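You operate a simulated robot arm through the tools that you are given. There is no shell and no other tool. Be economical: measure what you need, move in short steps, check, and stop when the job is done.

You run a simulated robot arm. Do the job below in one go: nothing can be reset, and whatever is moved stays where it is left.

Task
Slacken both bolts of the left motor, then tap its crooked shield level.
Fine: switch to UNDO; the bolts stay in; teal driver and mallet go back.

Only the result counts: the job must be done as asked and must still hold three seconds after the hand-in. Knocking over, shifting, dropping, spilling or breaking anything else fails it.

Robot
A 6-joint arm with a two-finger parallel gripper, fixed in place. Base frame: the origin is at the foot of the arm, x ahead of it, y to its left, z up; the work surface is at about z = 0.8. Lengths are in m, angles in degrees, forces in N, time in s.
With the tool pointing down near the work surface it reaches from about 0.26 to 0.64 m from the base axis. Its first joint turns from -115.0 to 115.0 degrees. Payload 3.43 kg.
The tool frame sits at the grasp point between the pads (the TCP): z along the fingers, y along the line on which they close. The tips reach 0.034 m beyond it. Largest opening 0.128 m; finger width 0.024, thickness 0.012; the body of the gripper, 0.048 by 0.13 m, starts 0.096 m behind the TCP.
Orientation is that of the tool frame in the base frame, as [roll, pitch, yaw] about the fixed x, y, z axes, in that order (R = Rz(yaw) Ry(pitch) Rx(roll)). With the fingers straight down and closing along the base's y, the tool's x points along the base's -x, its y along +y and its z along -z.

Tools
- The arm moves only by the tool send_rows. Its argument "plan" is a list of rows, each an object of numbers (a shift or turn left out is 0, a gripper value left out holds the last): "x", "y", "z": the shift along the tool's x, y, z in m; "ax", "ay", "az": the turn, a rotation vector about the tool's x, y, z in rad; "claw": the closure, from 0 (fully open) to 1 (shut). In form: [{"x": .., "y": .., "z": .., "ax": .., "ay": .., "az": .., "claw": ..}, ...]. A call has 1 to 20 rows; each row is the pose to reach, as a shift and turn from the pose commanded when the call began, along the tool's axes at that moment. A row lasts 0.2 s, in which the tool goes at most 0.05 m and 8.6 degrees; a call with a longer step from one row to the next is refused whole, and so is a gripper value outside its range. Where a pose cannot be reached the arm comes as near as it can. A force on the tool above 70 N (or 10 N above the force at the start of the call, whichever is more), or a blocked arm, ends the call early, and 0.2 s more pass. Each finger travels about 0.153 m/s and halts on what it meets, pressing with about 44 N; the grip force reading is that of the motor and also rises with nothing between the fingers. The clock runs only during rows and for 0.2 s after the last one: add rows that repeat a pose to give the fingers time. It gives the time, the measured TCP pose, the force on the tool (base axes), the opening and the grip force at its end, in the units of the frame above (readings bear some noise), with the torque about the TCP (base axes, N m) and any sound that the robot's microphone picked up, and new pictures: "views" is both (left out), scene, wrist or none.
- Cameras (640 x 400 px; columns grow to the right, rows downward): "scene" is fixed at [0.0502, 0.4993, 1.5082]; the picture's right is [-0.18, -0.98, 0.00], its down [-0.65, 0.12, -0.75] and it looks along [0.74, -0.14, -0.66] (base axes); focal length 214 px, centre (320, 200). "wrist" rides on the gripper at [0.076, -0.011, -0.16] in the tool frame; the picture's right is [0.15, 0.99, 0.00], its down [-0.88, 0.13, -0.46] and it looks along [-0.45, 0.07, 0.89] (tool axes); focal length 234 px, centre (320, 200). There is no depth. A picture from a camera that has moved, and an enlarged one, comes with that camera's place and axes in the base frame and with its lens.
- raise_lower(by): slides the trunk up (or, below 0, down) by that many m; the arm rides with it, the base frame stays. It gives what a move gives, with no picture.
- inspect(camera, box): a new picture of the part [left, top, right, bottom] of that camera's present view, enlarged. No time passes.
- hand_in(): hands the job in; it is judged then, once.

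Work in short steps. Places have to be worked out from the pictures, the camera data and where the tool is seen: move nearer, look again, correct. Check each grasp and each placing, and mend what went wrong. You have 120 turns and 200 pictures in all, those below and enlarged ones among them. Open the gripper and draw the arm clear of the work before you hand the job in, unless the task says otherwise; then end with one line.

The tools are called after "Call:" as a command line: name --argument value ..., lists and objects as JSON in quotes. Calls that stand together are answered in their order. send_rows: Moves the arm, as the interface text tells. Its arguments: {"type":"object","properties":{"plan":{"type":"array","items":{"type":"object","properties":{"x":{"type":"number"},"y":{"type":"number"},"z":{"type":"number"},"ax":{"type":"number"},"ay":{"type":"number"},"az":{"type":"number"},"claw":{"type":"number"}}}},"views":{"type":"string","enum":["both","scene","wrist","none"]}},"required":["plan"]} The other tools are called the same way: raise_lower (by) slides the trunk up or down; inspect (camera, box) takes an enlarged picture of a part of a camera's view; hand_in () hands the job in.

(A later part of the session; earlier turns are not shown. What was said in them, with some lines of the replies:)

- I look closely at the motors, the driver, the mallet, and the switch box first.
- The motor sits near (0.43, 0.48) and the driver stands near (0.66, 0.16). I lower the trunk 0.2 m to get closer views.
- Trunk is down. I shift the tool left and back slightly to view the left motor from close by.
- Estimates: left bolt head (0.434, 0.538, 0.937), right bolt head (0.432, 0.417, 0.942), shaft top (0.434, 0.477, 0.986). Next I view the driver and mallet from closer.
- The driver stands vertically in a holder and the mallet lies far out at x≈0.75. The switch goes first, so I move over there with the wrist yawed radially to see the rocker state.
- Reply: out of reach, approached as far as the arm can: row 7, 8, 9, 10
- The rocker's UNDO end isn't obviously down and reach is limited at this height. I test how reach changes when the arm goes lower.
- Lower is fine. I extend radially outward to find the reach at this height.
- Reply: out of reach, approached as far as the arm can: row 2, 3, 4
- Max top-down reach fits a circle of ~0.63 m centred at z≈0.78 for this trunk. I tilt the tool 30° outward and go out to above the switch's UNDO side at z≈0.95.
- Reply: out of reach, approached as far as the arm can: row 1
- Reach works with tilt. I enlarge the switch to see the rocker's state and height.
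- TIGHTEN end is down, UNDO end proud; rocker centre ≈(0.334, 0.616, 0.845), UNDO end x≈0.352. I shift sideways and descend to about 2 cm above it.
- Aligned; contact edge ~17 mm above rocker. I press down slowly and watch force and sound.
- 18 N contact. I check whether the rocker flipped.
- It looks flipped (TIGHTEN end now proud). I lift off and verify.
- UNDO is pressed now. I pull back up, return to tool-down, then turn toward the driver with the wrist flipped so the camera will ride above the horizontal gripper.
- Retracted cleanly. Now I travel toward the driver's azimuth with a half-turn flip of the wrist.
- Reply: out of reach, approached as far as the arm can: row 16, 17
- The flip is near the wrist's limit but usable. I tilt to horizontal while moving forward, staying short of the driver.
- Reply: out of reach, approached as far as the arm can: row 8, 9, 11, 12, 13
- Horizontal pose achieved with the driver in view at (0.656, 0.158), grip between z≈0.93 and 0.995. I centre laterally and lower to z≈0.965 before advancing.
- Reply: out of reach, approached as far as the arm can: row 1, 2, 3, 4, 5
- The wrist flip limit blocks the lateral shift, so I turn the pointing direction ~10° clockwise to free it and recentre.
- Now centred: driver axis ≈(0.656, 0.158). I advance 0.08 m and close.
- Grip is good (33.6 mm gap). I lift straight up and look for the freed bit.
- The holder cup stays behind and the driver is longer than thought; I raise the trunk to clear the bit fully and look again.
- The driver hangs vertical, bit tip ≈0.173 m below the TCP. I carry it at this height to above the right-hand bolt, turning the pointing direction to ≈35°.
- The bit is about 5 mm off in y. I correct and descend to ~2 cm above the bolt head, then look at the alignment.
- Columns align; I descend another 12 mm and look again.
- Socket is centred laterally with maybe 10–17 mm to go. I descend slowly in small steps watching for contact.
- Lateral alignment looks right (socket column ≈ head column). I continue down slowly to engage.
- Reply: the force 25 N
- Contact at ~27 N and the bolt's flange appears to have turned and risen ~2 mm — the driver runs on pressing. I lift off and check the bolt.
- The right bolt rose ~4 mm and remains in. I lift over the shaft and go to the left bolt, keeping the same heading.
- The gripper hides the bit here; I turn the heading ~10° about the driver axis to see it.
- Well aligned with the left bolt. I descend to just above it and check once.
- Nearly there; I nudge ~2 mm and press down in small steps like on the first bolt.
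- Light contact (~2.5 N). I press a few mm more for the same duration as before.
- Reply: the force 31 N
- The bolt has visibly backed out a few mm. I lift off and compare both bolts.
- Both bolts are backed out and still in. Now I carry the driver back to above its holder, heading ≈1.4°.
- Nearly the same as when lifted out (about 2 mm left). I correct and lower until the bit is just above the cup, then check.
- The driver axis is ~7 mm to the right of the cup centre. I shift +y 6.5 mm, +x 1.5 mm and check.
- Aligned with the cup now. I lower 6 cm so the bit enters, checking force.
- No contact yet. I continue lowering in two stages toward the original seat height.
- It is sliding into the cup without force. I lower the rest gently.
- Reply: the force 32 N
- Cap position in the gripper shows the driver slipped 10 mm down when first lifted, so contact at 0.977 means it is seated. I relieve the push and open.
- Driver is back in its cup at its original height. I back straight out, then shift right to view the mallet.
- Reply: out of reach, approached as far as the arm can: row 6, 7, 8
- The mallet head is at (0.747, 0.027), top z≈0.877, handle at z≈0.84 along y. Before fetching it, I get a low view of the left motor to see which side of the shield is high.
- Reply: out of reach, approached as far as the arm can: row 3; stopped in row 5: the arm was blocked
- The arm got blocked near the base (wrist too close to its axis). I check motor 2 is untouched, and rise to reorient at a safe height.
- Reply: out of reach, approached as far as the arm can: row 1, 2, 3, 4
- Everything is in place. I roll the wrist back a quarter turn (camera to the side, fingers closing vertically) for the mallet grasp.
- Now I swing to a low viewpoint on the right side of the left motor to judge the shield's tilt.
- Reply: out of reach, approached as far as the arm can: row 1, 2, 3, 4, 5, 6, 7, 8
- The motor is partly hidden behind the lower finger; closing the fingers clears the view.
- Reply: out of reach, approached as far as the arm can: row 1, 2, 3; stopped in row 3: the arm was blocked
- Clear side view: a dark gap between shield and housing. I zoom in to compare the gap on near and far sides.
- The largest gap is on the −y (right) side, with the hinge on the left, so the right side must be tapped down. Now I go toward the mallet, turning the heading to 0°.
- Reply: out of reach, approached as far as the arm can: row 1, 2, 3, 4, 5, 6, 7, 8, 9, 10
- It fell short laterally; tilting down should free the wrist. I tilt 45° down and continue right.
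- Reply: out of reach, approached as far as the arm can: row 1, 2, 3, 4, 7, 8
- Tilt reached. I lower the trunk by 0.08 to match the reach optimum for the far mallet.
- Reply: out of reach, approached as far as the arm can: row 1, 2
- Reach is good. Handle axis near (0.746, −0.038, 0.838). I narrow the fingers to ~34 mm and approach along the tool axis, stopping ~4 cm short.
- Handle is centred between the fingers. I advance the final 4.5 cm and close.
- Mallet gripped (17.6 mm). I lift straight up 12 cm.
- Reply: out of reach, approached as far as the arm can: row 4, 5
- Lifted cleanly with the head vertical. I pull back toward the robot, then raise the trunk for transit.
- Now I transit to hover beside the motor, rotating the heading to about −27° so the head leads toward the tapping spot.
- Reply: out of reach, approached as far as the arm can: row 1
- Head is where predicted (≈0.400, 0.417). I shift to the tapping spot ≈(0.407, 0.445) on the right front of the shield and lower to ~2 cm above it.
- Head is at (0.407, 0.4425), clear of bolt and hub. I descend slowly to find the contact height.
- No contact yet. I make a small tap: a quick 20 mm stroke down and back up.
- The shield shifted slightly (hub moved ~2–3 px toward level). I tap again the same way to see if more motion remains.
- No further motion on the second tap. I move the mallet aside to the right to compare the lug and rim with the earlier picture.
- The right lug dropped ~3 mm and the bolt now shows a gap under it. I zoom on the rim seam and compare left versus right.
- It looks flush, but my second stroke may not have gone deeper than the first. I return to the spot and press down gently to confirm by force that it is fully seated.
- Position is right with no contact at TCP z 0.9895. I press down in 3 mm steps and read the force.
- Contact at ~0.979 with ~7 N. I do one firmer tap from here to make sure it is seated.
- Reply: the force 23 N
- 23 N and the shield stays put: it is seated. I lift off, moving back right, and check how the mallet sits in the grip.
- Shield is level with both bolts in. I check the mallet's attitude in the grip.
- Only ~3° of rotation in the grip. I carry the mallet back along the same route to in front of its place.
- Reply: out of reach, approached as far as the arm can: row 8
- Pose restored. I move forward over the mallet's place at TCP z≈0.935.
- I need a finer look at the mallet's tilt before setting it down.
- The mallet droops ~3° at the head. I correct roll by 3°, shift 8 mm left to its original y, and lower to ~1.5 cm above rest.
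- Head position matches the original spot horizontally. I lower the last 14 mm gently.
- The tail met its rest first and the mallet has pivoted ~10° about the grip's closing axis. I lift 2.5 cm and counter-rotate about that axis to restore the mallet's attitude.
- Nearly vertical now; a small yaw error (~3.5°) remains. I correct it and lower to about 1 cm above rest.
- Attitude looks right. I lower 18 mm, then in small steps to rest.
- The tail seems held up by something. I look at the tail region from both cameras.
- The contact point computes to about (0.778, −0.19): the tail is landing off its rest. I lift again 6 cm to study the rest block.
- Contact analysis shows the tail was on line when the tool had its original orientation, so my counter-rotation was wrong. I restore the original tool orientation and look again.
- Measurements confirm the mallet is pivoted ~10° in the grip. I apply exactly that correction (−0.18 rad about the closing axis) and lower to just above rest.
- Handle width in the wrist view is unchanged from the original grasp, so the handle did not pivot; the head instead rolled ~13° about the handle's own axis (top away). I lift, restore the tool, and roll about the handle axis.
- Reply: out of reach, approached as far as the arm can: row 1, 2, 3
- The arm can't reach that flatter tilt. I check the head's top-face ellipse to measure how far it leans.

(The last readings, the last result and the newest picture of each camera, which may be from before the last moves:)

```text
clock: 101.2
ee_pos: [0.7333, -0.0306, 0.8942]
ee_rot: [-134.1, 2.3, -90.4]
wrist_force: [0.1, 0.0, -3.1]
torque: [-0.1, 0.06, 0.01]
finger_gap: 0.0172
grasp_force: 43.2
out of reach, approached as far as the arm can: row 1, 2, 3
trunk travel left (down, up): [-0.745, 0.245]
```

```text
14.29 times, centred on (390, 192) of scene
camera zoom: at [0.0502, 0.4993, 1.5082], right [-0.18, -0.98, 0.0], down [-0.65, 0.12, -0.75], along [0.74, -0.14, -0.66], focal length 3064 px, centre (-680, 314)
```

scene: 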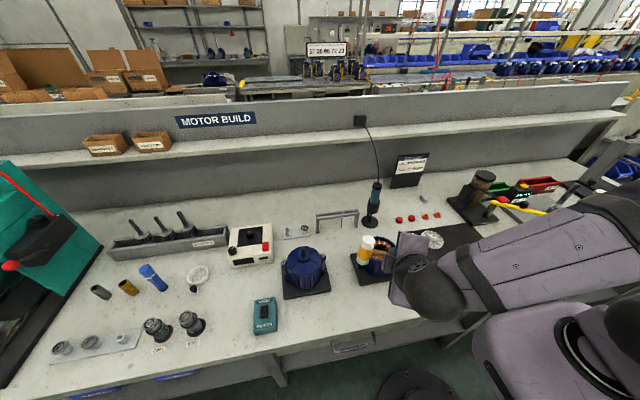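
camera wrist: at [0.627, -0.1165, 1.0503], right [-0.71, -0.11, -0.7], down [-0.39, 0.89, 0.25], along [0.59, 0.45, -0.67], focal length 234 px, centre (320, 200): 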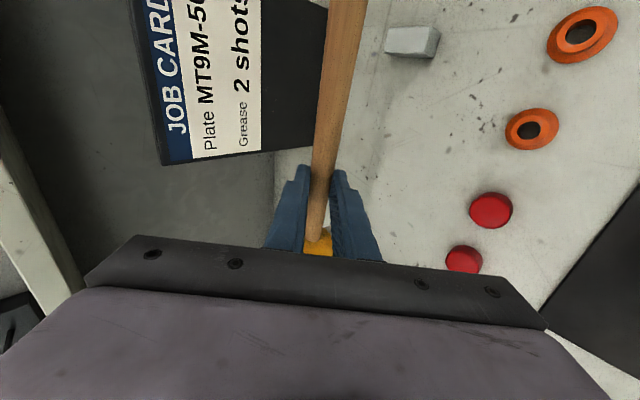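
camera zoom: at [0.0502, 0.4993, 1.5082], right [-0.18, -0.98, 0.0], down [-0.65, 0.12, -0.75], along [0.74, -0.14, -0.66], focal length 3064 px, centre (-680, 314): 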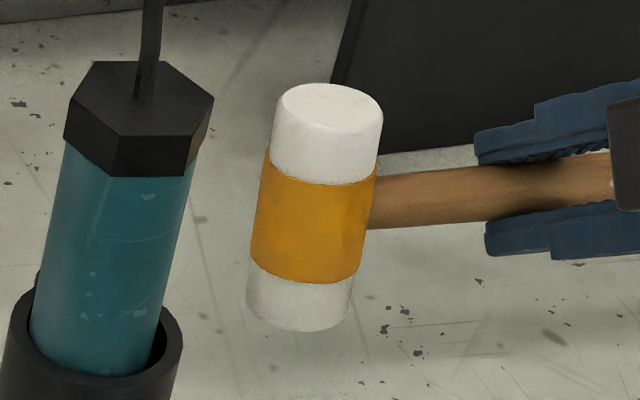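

The head leans ~13° away about the handle. A leaning cylinder this mild rights itself when released, so I lower onto table/rest 6 mm further out (to offset the righting shift), then ease the grip only slightly.

Call:
send_rows --plan '[{"x": 0.009, "z": 0.0043, "y": -0.0043}, {"x": 0.009, "z": 0.0155, "y": 0.007}, {"x": 0.009, "z": 0.0254, "y": 0.0168}, {"x": 0.009, "z": 0.0254, "y": 0.0168}]' --views "none"

Call:
inspect --camera "scene" --box '[376, 165, 456, 215]'

```text
clock: 102.2
ee_pos: [0.7404, -0.0391, 0.8656]
ee_rot: [-134.1, 2.2, -90.6]
wrist_force: [-0.6, -0.6, -2.6]
torque: [-0.11, 0.05, 0.01]
finger_gap: 0.0174
grasp_force: 43.8
trunk travel left (down, up): [-0.745, 0.245]
```

```text
8.00 times, centred on (416, 190) of scene
camera zoom: at [0.0502, 0.4993, 1.5082], right [-0.18, -0.98, 0.0], down [-0.65, 0.12, -0.75], along [0.74, -0.14, -0.66], focal length 1716 px, centre (-448, 280)
```

zoom: 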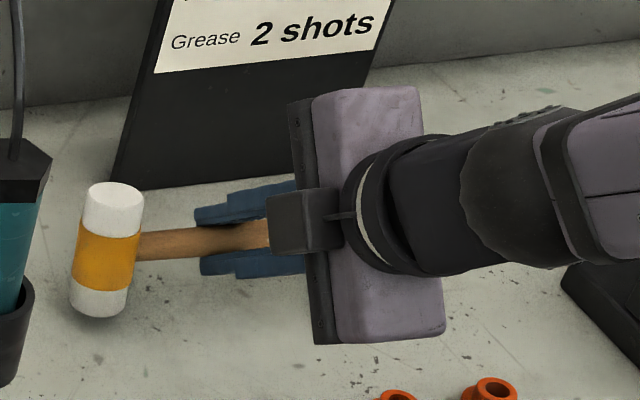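

No contact yet; I continue in 3 mm steps.

Call:
send_rows --plan '[{"z": 0.0021, "y": 0.0021}, {"z": 0.0042, "y": 0.0042}, {"z": 0.0056, "y": 0.0056}, {"z": 0.0056, "y": 0.0056}]' --views "none"

```text
clock: 103.2
ee_pos: [0.7403, -0.038, 0.8571]
ee_rot: [-134.1, 2.2, -90.5]
wrist_force: [-0.1, -0.4, -2.0]
torque: [-0.08, 0.04, 0.02]
finger_gap: 0.0174
grasp_force: 43.9
trunk travel left (down, up): [-0.745, 0.245]
```

Call:
send_rows --plan '[{"z": 0.0014, "y": 0.0014}, {"z": 0.0028, "y": 0.0028}, {"z": 0.0035, "y": 0.0035}, {"z": 0.0035, "y": 0.0035}]' --views "none"

Call:
inspect --camera "scene" --box '[376, 165, 456, 215]'

```text
clock: 104.2
ee_pos: [0.7415, -0.0381, 0.854]
ee_rot: [-133.9, 2.4, -90.6]
wrist_force: [-0.4, 0.4, 6.6]
torque: [0.51, -0.25, -0.03]
finger_gap: 0.017
grasp_force: 44.0
trunk travel left (down, up): [-0.745, 0.245]
```

```text
8.00 times, centred on (416, 190) of scene
camera zoom: at [0.0502, 0.4993, 1.5082], right [-0.18, -0.98, 0.0], down [-0.65, 0.12, -0.75], along [0.74, -0.14, -0.66], focal length 1716 px, centre (-448, 280)
```

zoom: 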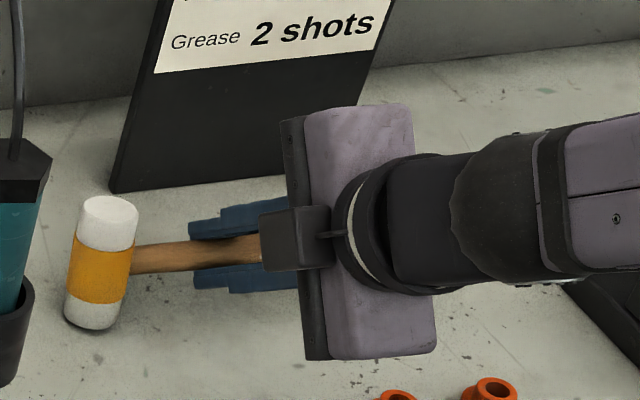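

The head rests on the table (force at the head, ~9 N). I ease the grip open in stages to ~40 mm so the mallet rights itself.

Call:
send_rows --plan '[{"z": -0.0007, "y": -0.0007, "claw": 0.84}, {"z": -0.0007, "y": -0.0007, "claw": 0.8}, {"z": -0.0007, "y": -0.0007, "claw": 0.75}, {"z": -0.0007, "y": -0.0007, "claw": 0.69}, {"z": -0.0007, "y": -0.0007, "claw": 0.69}]' --views "wrist"

Call:
inspect --camera "scene" --box '[376, 165, 456, 215]'

```text
clock: 105.4
ee_pos: [0.7409, -0.0375, 0.8522]
ee_rot: [-134.0, 2.3, -90.5]
wrist_force: [0.8, -0.4, -0.1]
torque: [-0.01, 0.04, 0.01]
finger_gap: 0.0395
grasp_force: 0.0
trunk travel left (down, up): [-0.745, 0.245]
camera wrist: at [0.6317, -0.1186, 0.9691], right [-0.69, -0.11, -0.72], down [-0.41, 0.87, 0.26], along [0.6, 0.47, -0.65], focal length 234 px, centre (320, 200)
```

wrist: 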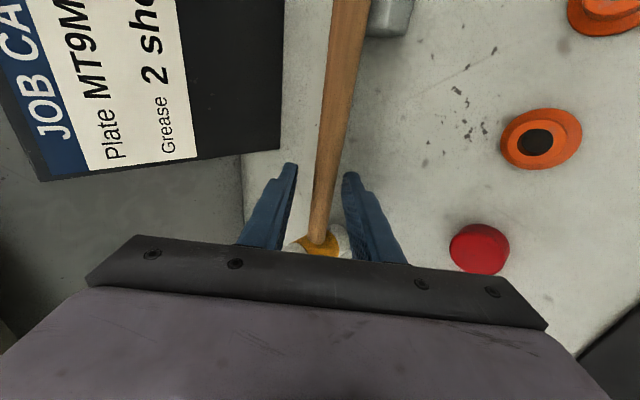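

```text
8.00 times, centred on (416, 190) of scene
camera zoom: at [0.0502, 0.4993, 1.5082], right [-0.18, -0.98, 0.0], down [-0.65, 0.12, -0.75], along [0.74, -0.14, -0.66], focal length 1716 px, centre (-448, 280)
```

zoom: 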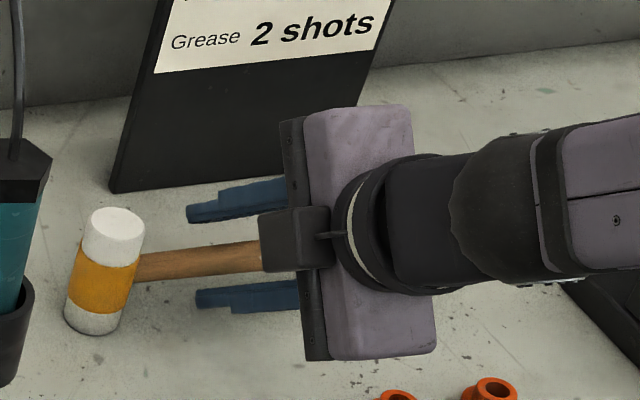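

The mallet stands upright in its place with its handle on the rest, free of the fingers. I withdraw straight back along the tool axis.

Call:
send_rows --plan '[{"z": -0.02}, {"z": -0.05}, {"z": -0.09}, {"z": -0.13}, {"z": -0.16}, {"z": -0.16}]' --views "both"

Call:
inspect --camera "scene" --box '[356, 165, 456, 225]'

```text
clock: 106.8
ee_pos: [0.6251, -0.0424, 0.963]
ee_rot: [-134.2, 2.3, -90.5]
wrist_force: [0.6, 0.3, -0.2]
torque: [0.02, 0.01, -0.02]
finger_gap: 0.0394
grasp_force: 0.3
trunk travel left (down, up): [-0.745, 0.245]
camera wrist: at [0.5157, -0.124, 1.0784], right [-0.69, -0.11, -0.72], down [-0.41, 0.88, 0.26], along [0.6, 0.47, -0.65], focal length 234 px, centre (320, 200)
```

scene: 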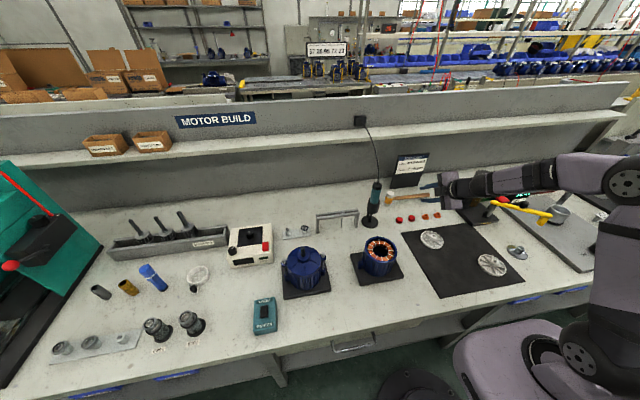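
wrist: 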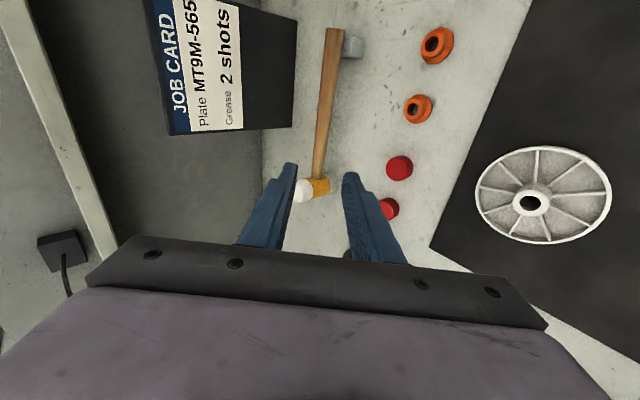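

```text
6.40 times, centred on (406, 195) of scene
camera zoom: at [0.0502, 0.4993, 1.5082], right [-0.18, -0.98, 0.0], down [-0.65, 0.12, -0.75], along [0.74, -0.14, -0.66], focal length 1373 px, centre (-230, 232)
```

zoom: 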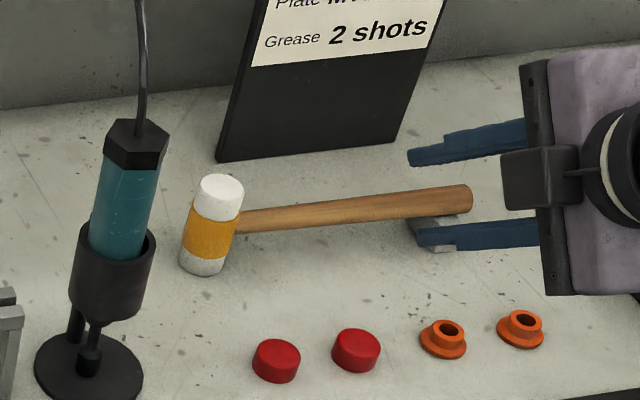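

Mallet rests on its block with the tail end where it was originally, and the driver is in its cup. I draw the arm clear and open the gripper.

Call:
send_rows --plan '[{"z": -0.039, "y": -0.004}, {"z": -0.078, "y": -0.008}, {"z": -0.117, "y": -0.012}, {"z": -0.155, "y": -0.016, "claw": 0}, {"z": -0.155, "y": -0.016, "claw": 0}, {"z": -0.155, "y": -0.016, "claw": 0}]' --views "scene"

Call:
inspect --camera "scene" --box '[265, 230, 345, 280]'

Call:
inspect --camera "scene" --box '[220, 170, 460, 325]'

```text
clock: 108.2
ee_pos: [0.5241, -0.0482, 1.0832]
ee_rot: [-133.9, 2.3, -90.5]
wrist_force: [1.1, 0.1, -1.3]
torque: [0.01, 0.01, 0.0]
finger_gap: 0.1282
grasp_force: 0.1
trunk travel left (down, up): [-0.745, 0.245]
```

scene: 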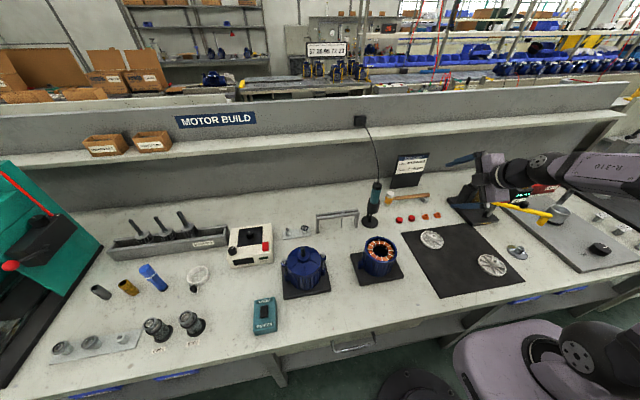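

```text
8.00 times, centred on (305, 255) of scene
camera zoom: at [0.0502, 0.4993, 1.5082], right [-0.18, -0.98, 0.0], down [-0.65, 0.12, -0.75], along [0.74, -0.14, -0.66], focal length 1716 px, centre (440, -240)
```

zoom: 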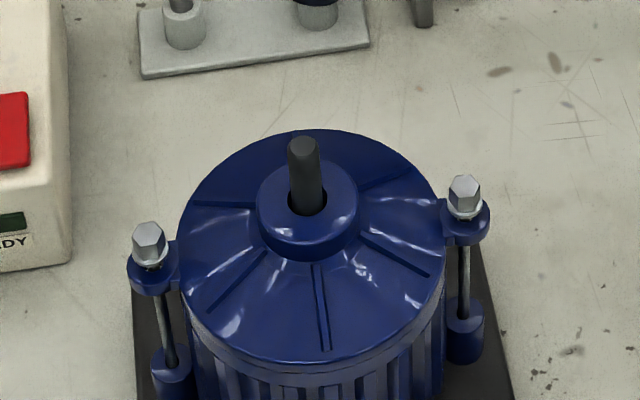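

```text
2.58 times, centred on (340, 248) of scene
camera zoom: at [0.0502, 0.4993, 1.5082], right [-0.18, -0.98, 0.0], down [-0.65, 0.12, -0.75], along [0.74, -0.14, -0.66], focal length 554 px, centre (268, 77)
```

zoom: 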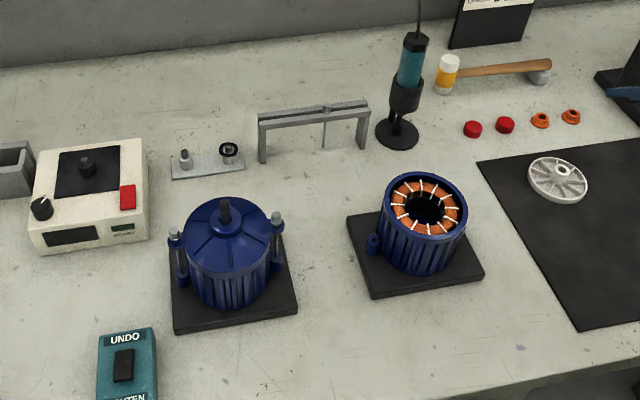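

All is in place. For certainty about the shield, I take one last low wrist view of the rim from the right side.

Call:
send_rows --plan '[{"x": -0.0383, "z": -0.0093, "y": 0.012, "ay": -0.069, "az": -0.0665, "claw": 0.7}, {"x": -0.0766, "z": -0.0186, "y": 0.024, "ay": -0.138, "az": -0.133}, {"x": -0.1149, "z": -0.0279, "y": 0.037, "ay": -0.207, "az": -0.1995}, {"x": -0.1532, "z": -0.0372, "y": 0.053, "ay": -0.276, "az": -0.266}, {"x": -0.1915, "z": -0.0465, "y": 0.075, "ay": -0.345, "az": -0.3325}, {"x": -0.2298, "z": -0.0558, "y": 0.1, "ay": -0.414, "az": -0.399}, {"x": -0.2681, "z": -0.0651, "y": 0.125, "ay": -0.483, "az": -0.4655}, {"x": -0.3064, "z": -0.0744, "y": 0.15, "ay": -0.552, "az": -0.532}, {"x": -0.3447, "z": -0.0837, "y": 0.178, "ay": -0.621, "az": -0.5985}, {"x": -0.383, "z": -0.093, "y": 0.205, "ay": -0.69, "az": -0.665}, {"x": -0.383, "z": -0.093, "y": 0.205, "ay": -0.69, "az": -0.665}]' --views "wrist"

```text
clock: 110.6
ee_pos: [0.3165, 0.3413, 1.0169]
ee_rot: [-132.0, 1.3, -35.6]
wrist_force: [0.1, -0.1, 0.2]
torque: [-0.02, -0.02, 0.02]
finger_gap: 0.0384
grasp_force: 0.1
trunk travel left (down, up): [-0.745, 0.245]
camera wrist: at [0.3152, 0.2041, 1.131], right [-0.28, -0.61, -0.74], down [-0.96, 0.16, 0.23], along [-0.02, 0.77, -0.64], focal length 234 px, centre (320, 200)
```

wrist: 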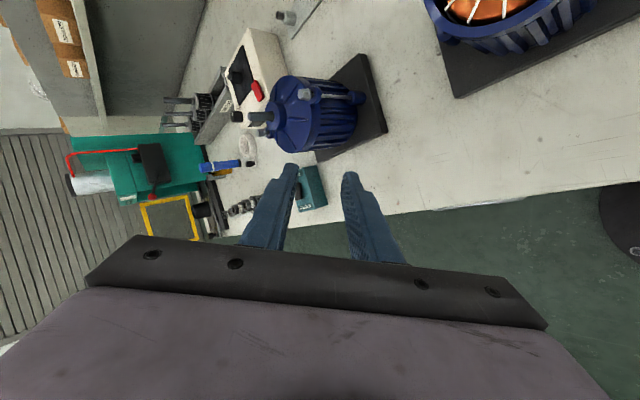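

The motor is fully in view; I zoom in on the rim seam.

Call:
inspect --camera "wrist" --box '[270, 65, 350, 165]'

Call:
inspect --camera "wrist" --box '[284, 80, 334, 130]'

```text
4.00 times, centred on (310, 115) of wrist
camera zoom: at [0.3152, 0.2041, 1.131], right [-0.28, -0.61, -0.74], down [-0.96, 0.16, 0.23], along [-0.02, 0.77, -0.64], focal length 937 px, centre (360, 540)
```

zoom: 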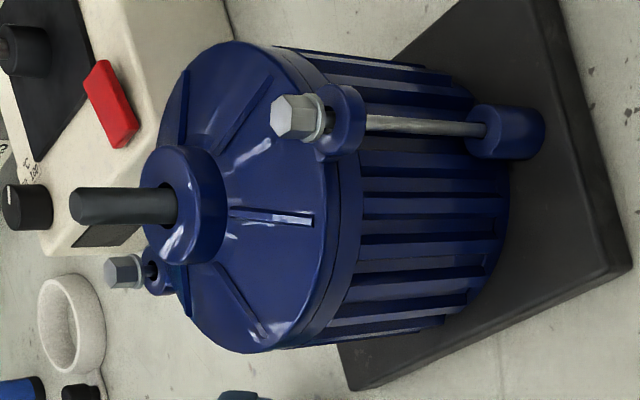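

```text
8.00 times, centred on (309, 105) of wrist
camera zoom: at [0.3152, 0.2041, 1.131], right [-0.28, -0.61, -0.74], down [-0.96, 0.16, 0.23], along [-0.02, 0.77, -0.64], focal length 1873 px, centre (408, 960)
```

zoom: 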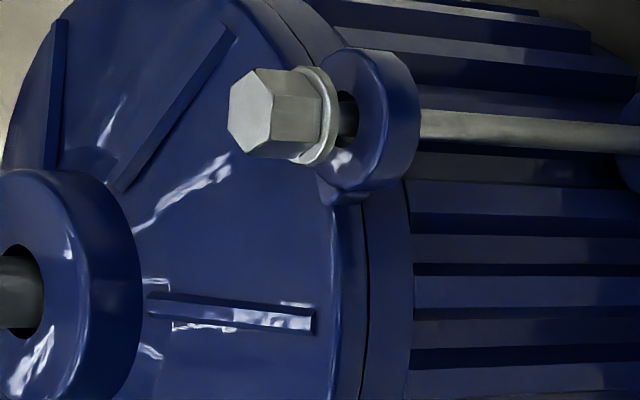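

The gap is closed to a uniform hairline: the shield is level, bolts slack but in. I raise the arm clear with the gripper open.

Call:
send_rows --plan '[{"y": -0.03, "z": -0.027, "claw": 0.5}, {"y": -0.06, "z": -0.054, "claw": 0}, {"y": -0.089, "z": -0.08, "claw": 0}, {"y": -0.089, "z": -0.08, "claw": 0}]' --views "scene"

```text
clock: 111.6
ee_pos: [0.3308, 0.3348, 1.133]
ee_rot: [-132.1, 1.6, -35.2]
wrist_force: [-0.3, 0.5, -0.5]
torque: [-0.03, -0.01, 0.0]
finger_gap: 0.1278
grasp_force: 0.1
out of reach, approached as far as the arm can: row 1, 3, 4
trunk travel left (down, up): [-0.745, 0.245]
```

scene: 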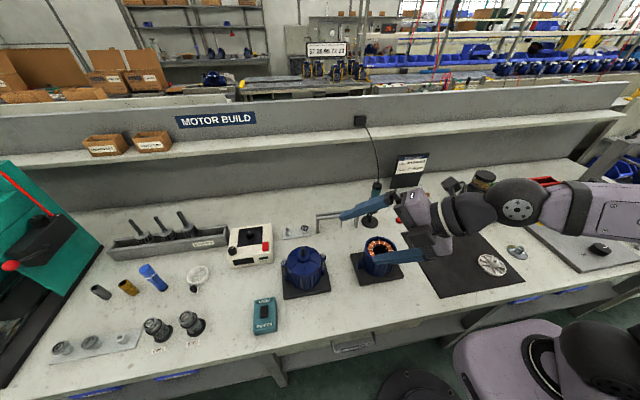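

The arm is clear with the gripper open, and everything is in place. I hand in.

Call:
hand_in

```text
The job is handed in.
```

I set the switch to UNDO, slackened both left-motor bolts (still in) and tapped the shield level; the driver is back in its cup, the mallet back on its rest within about 1 cm of its original spot, and the job is handed in.
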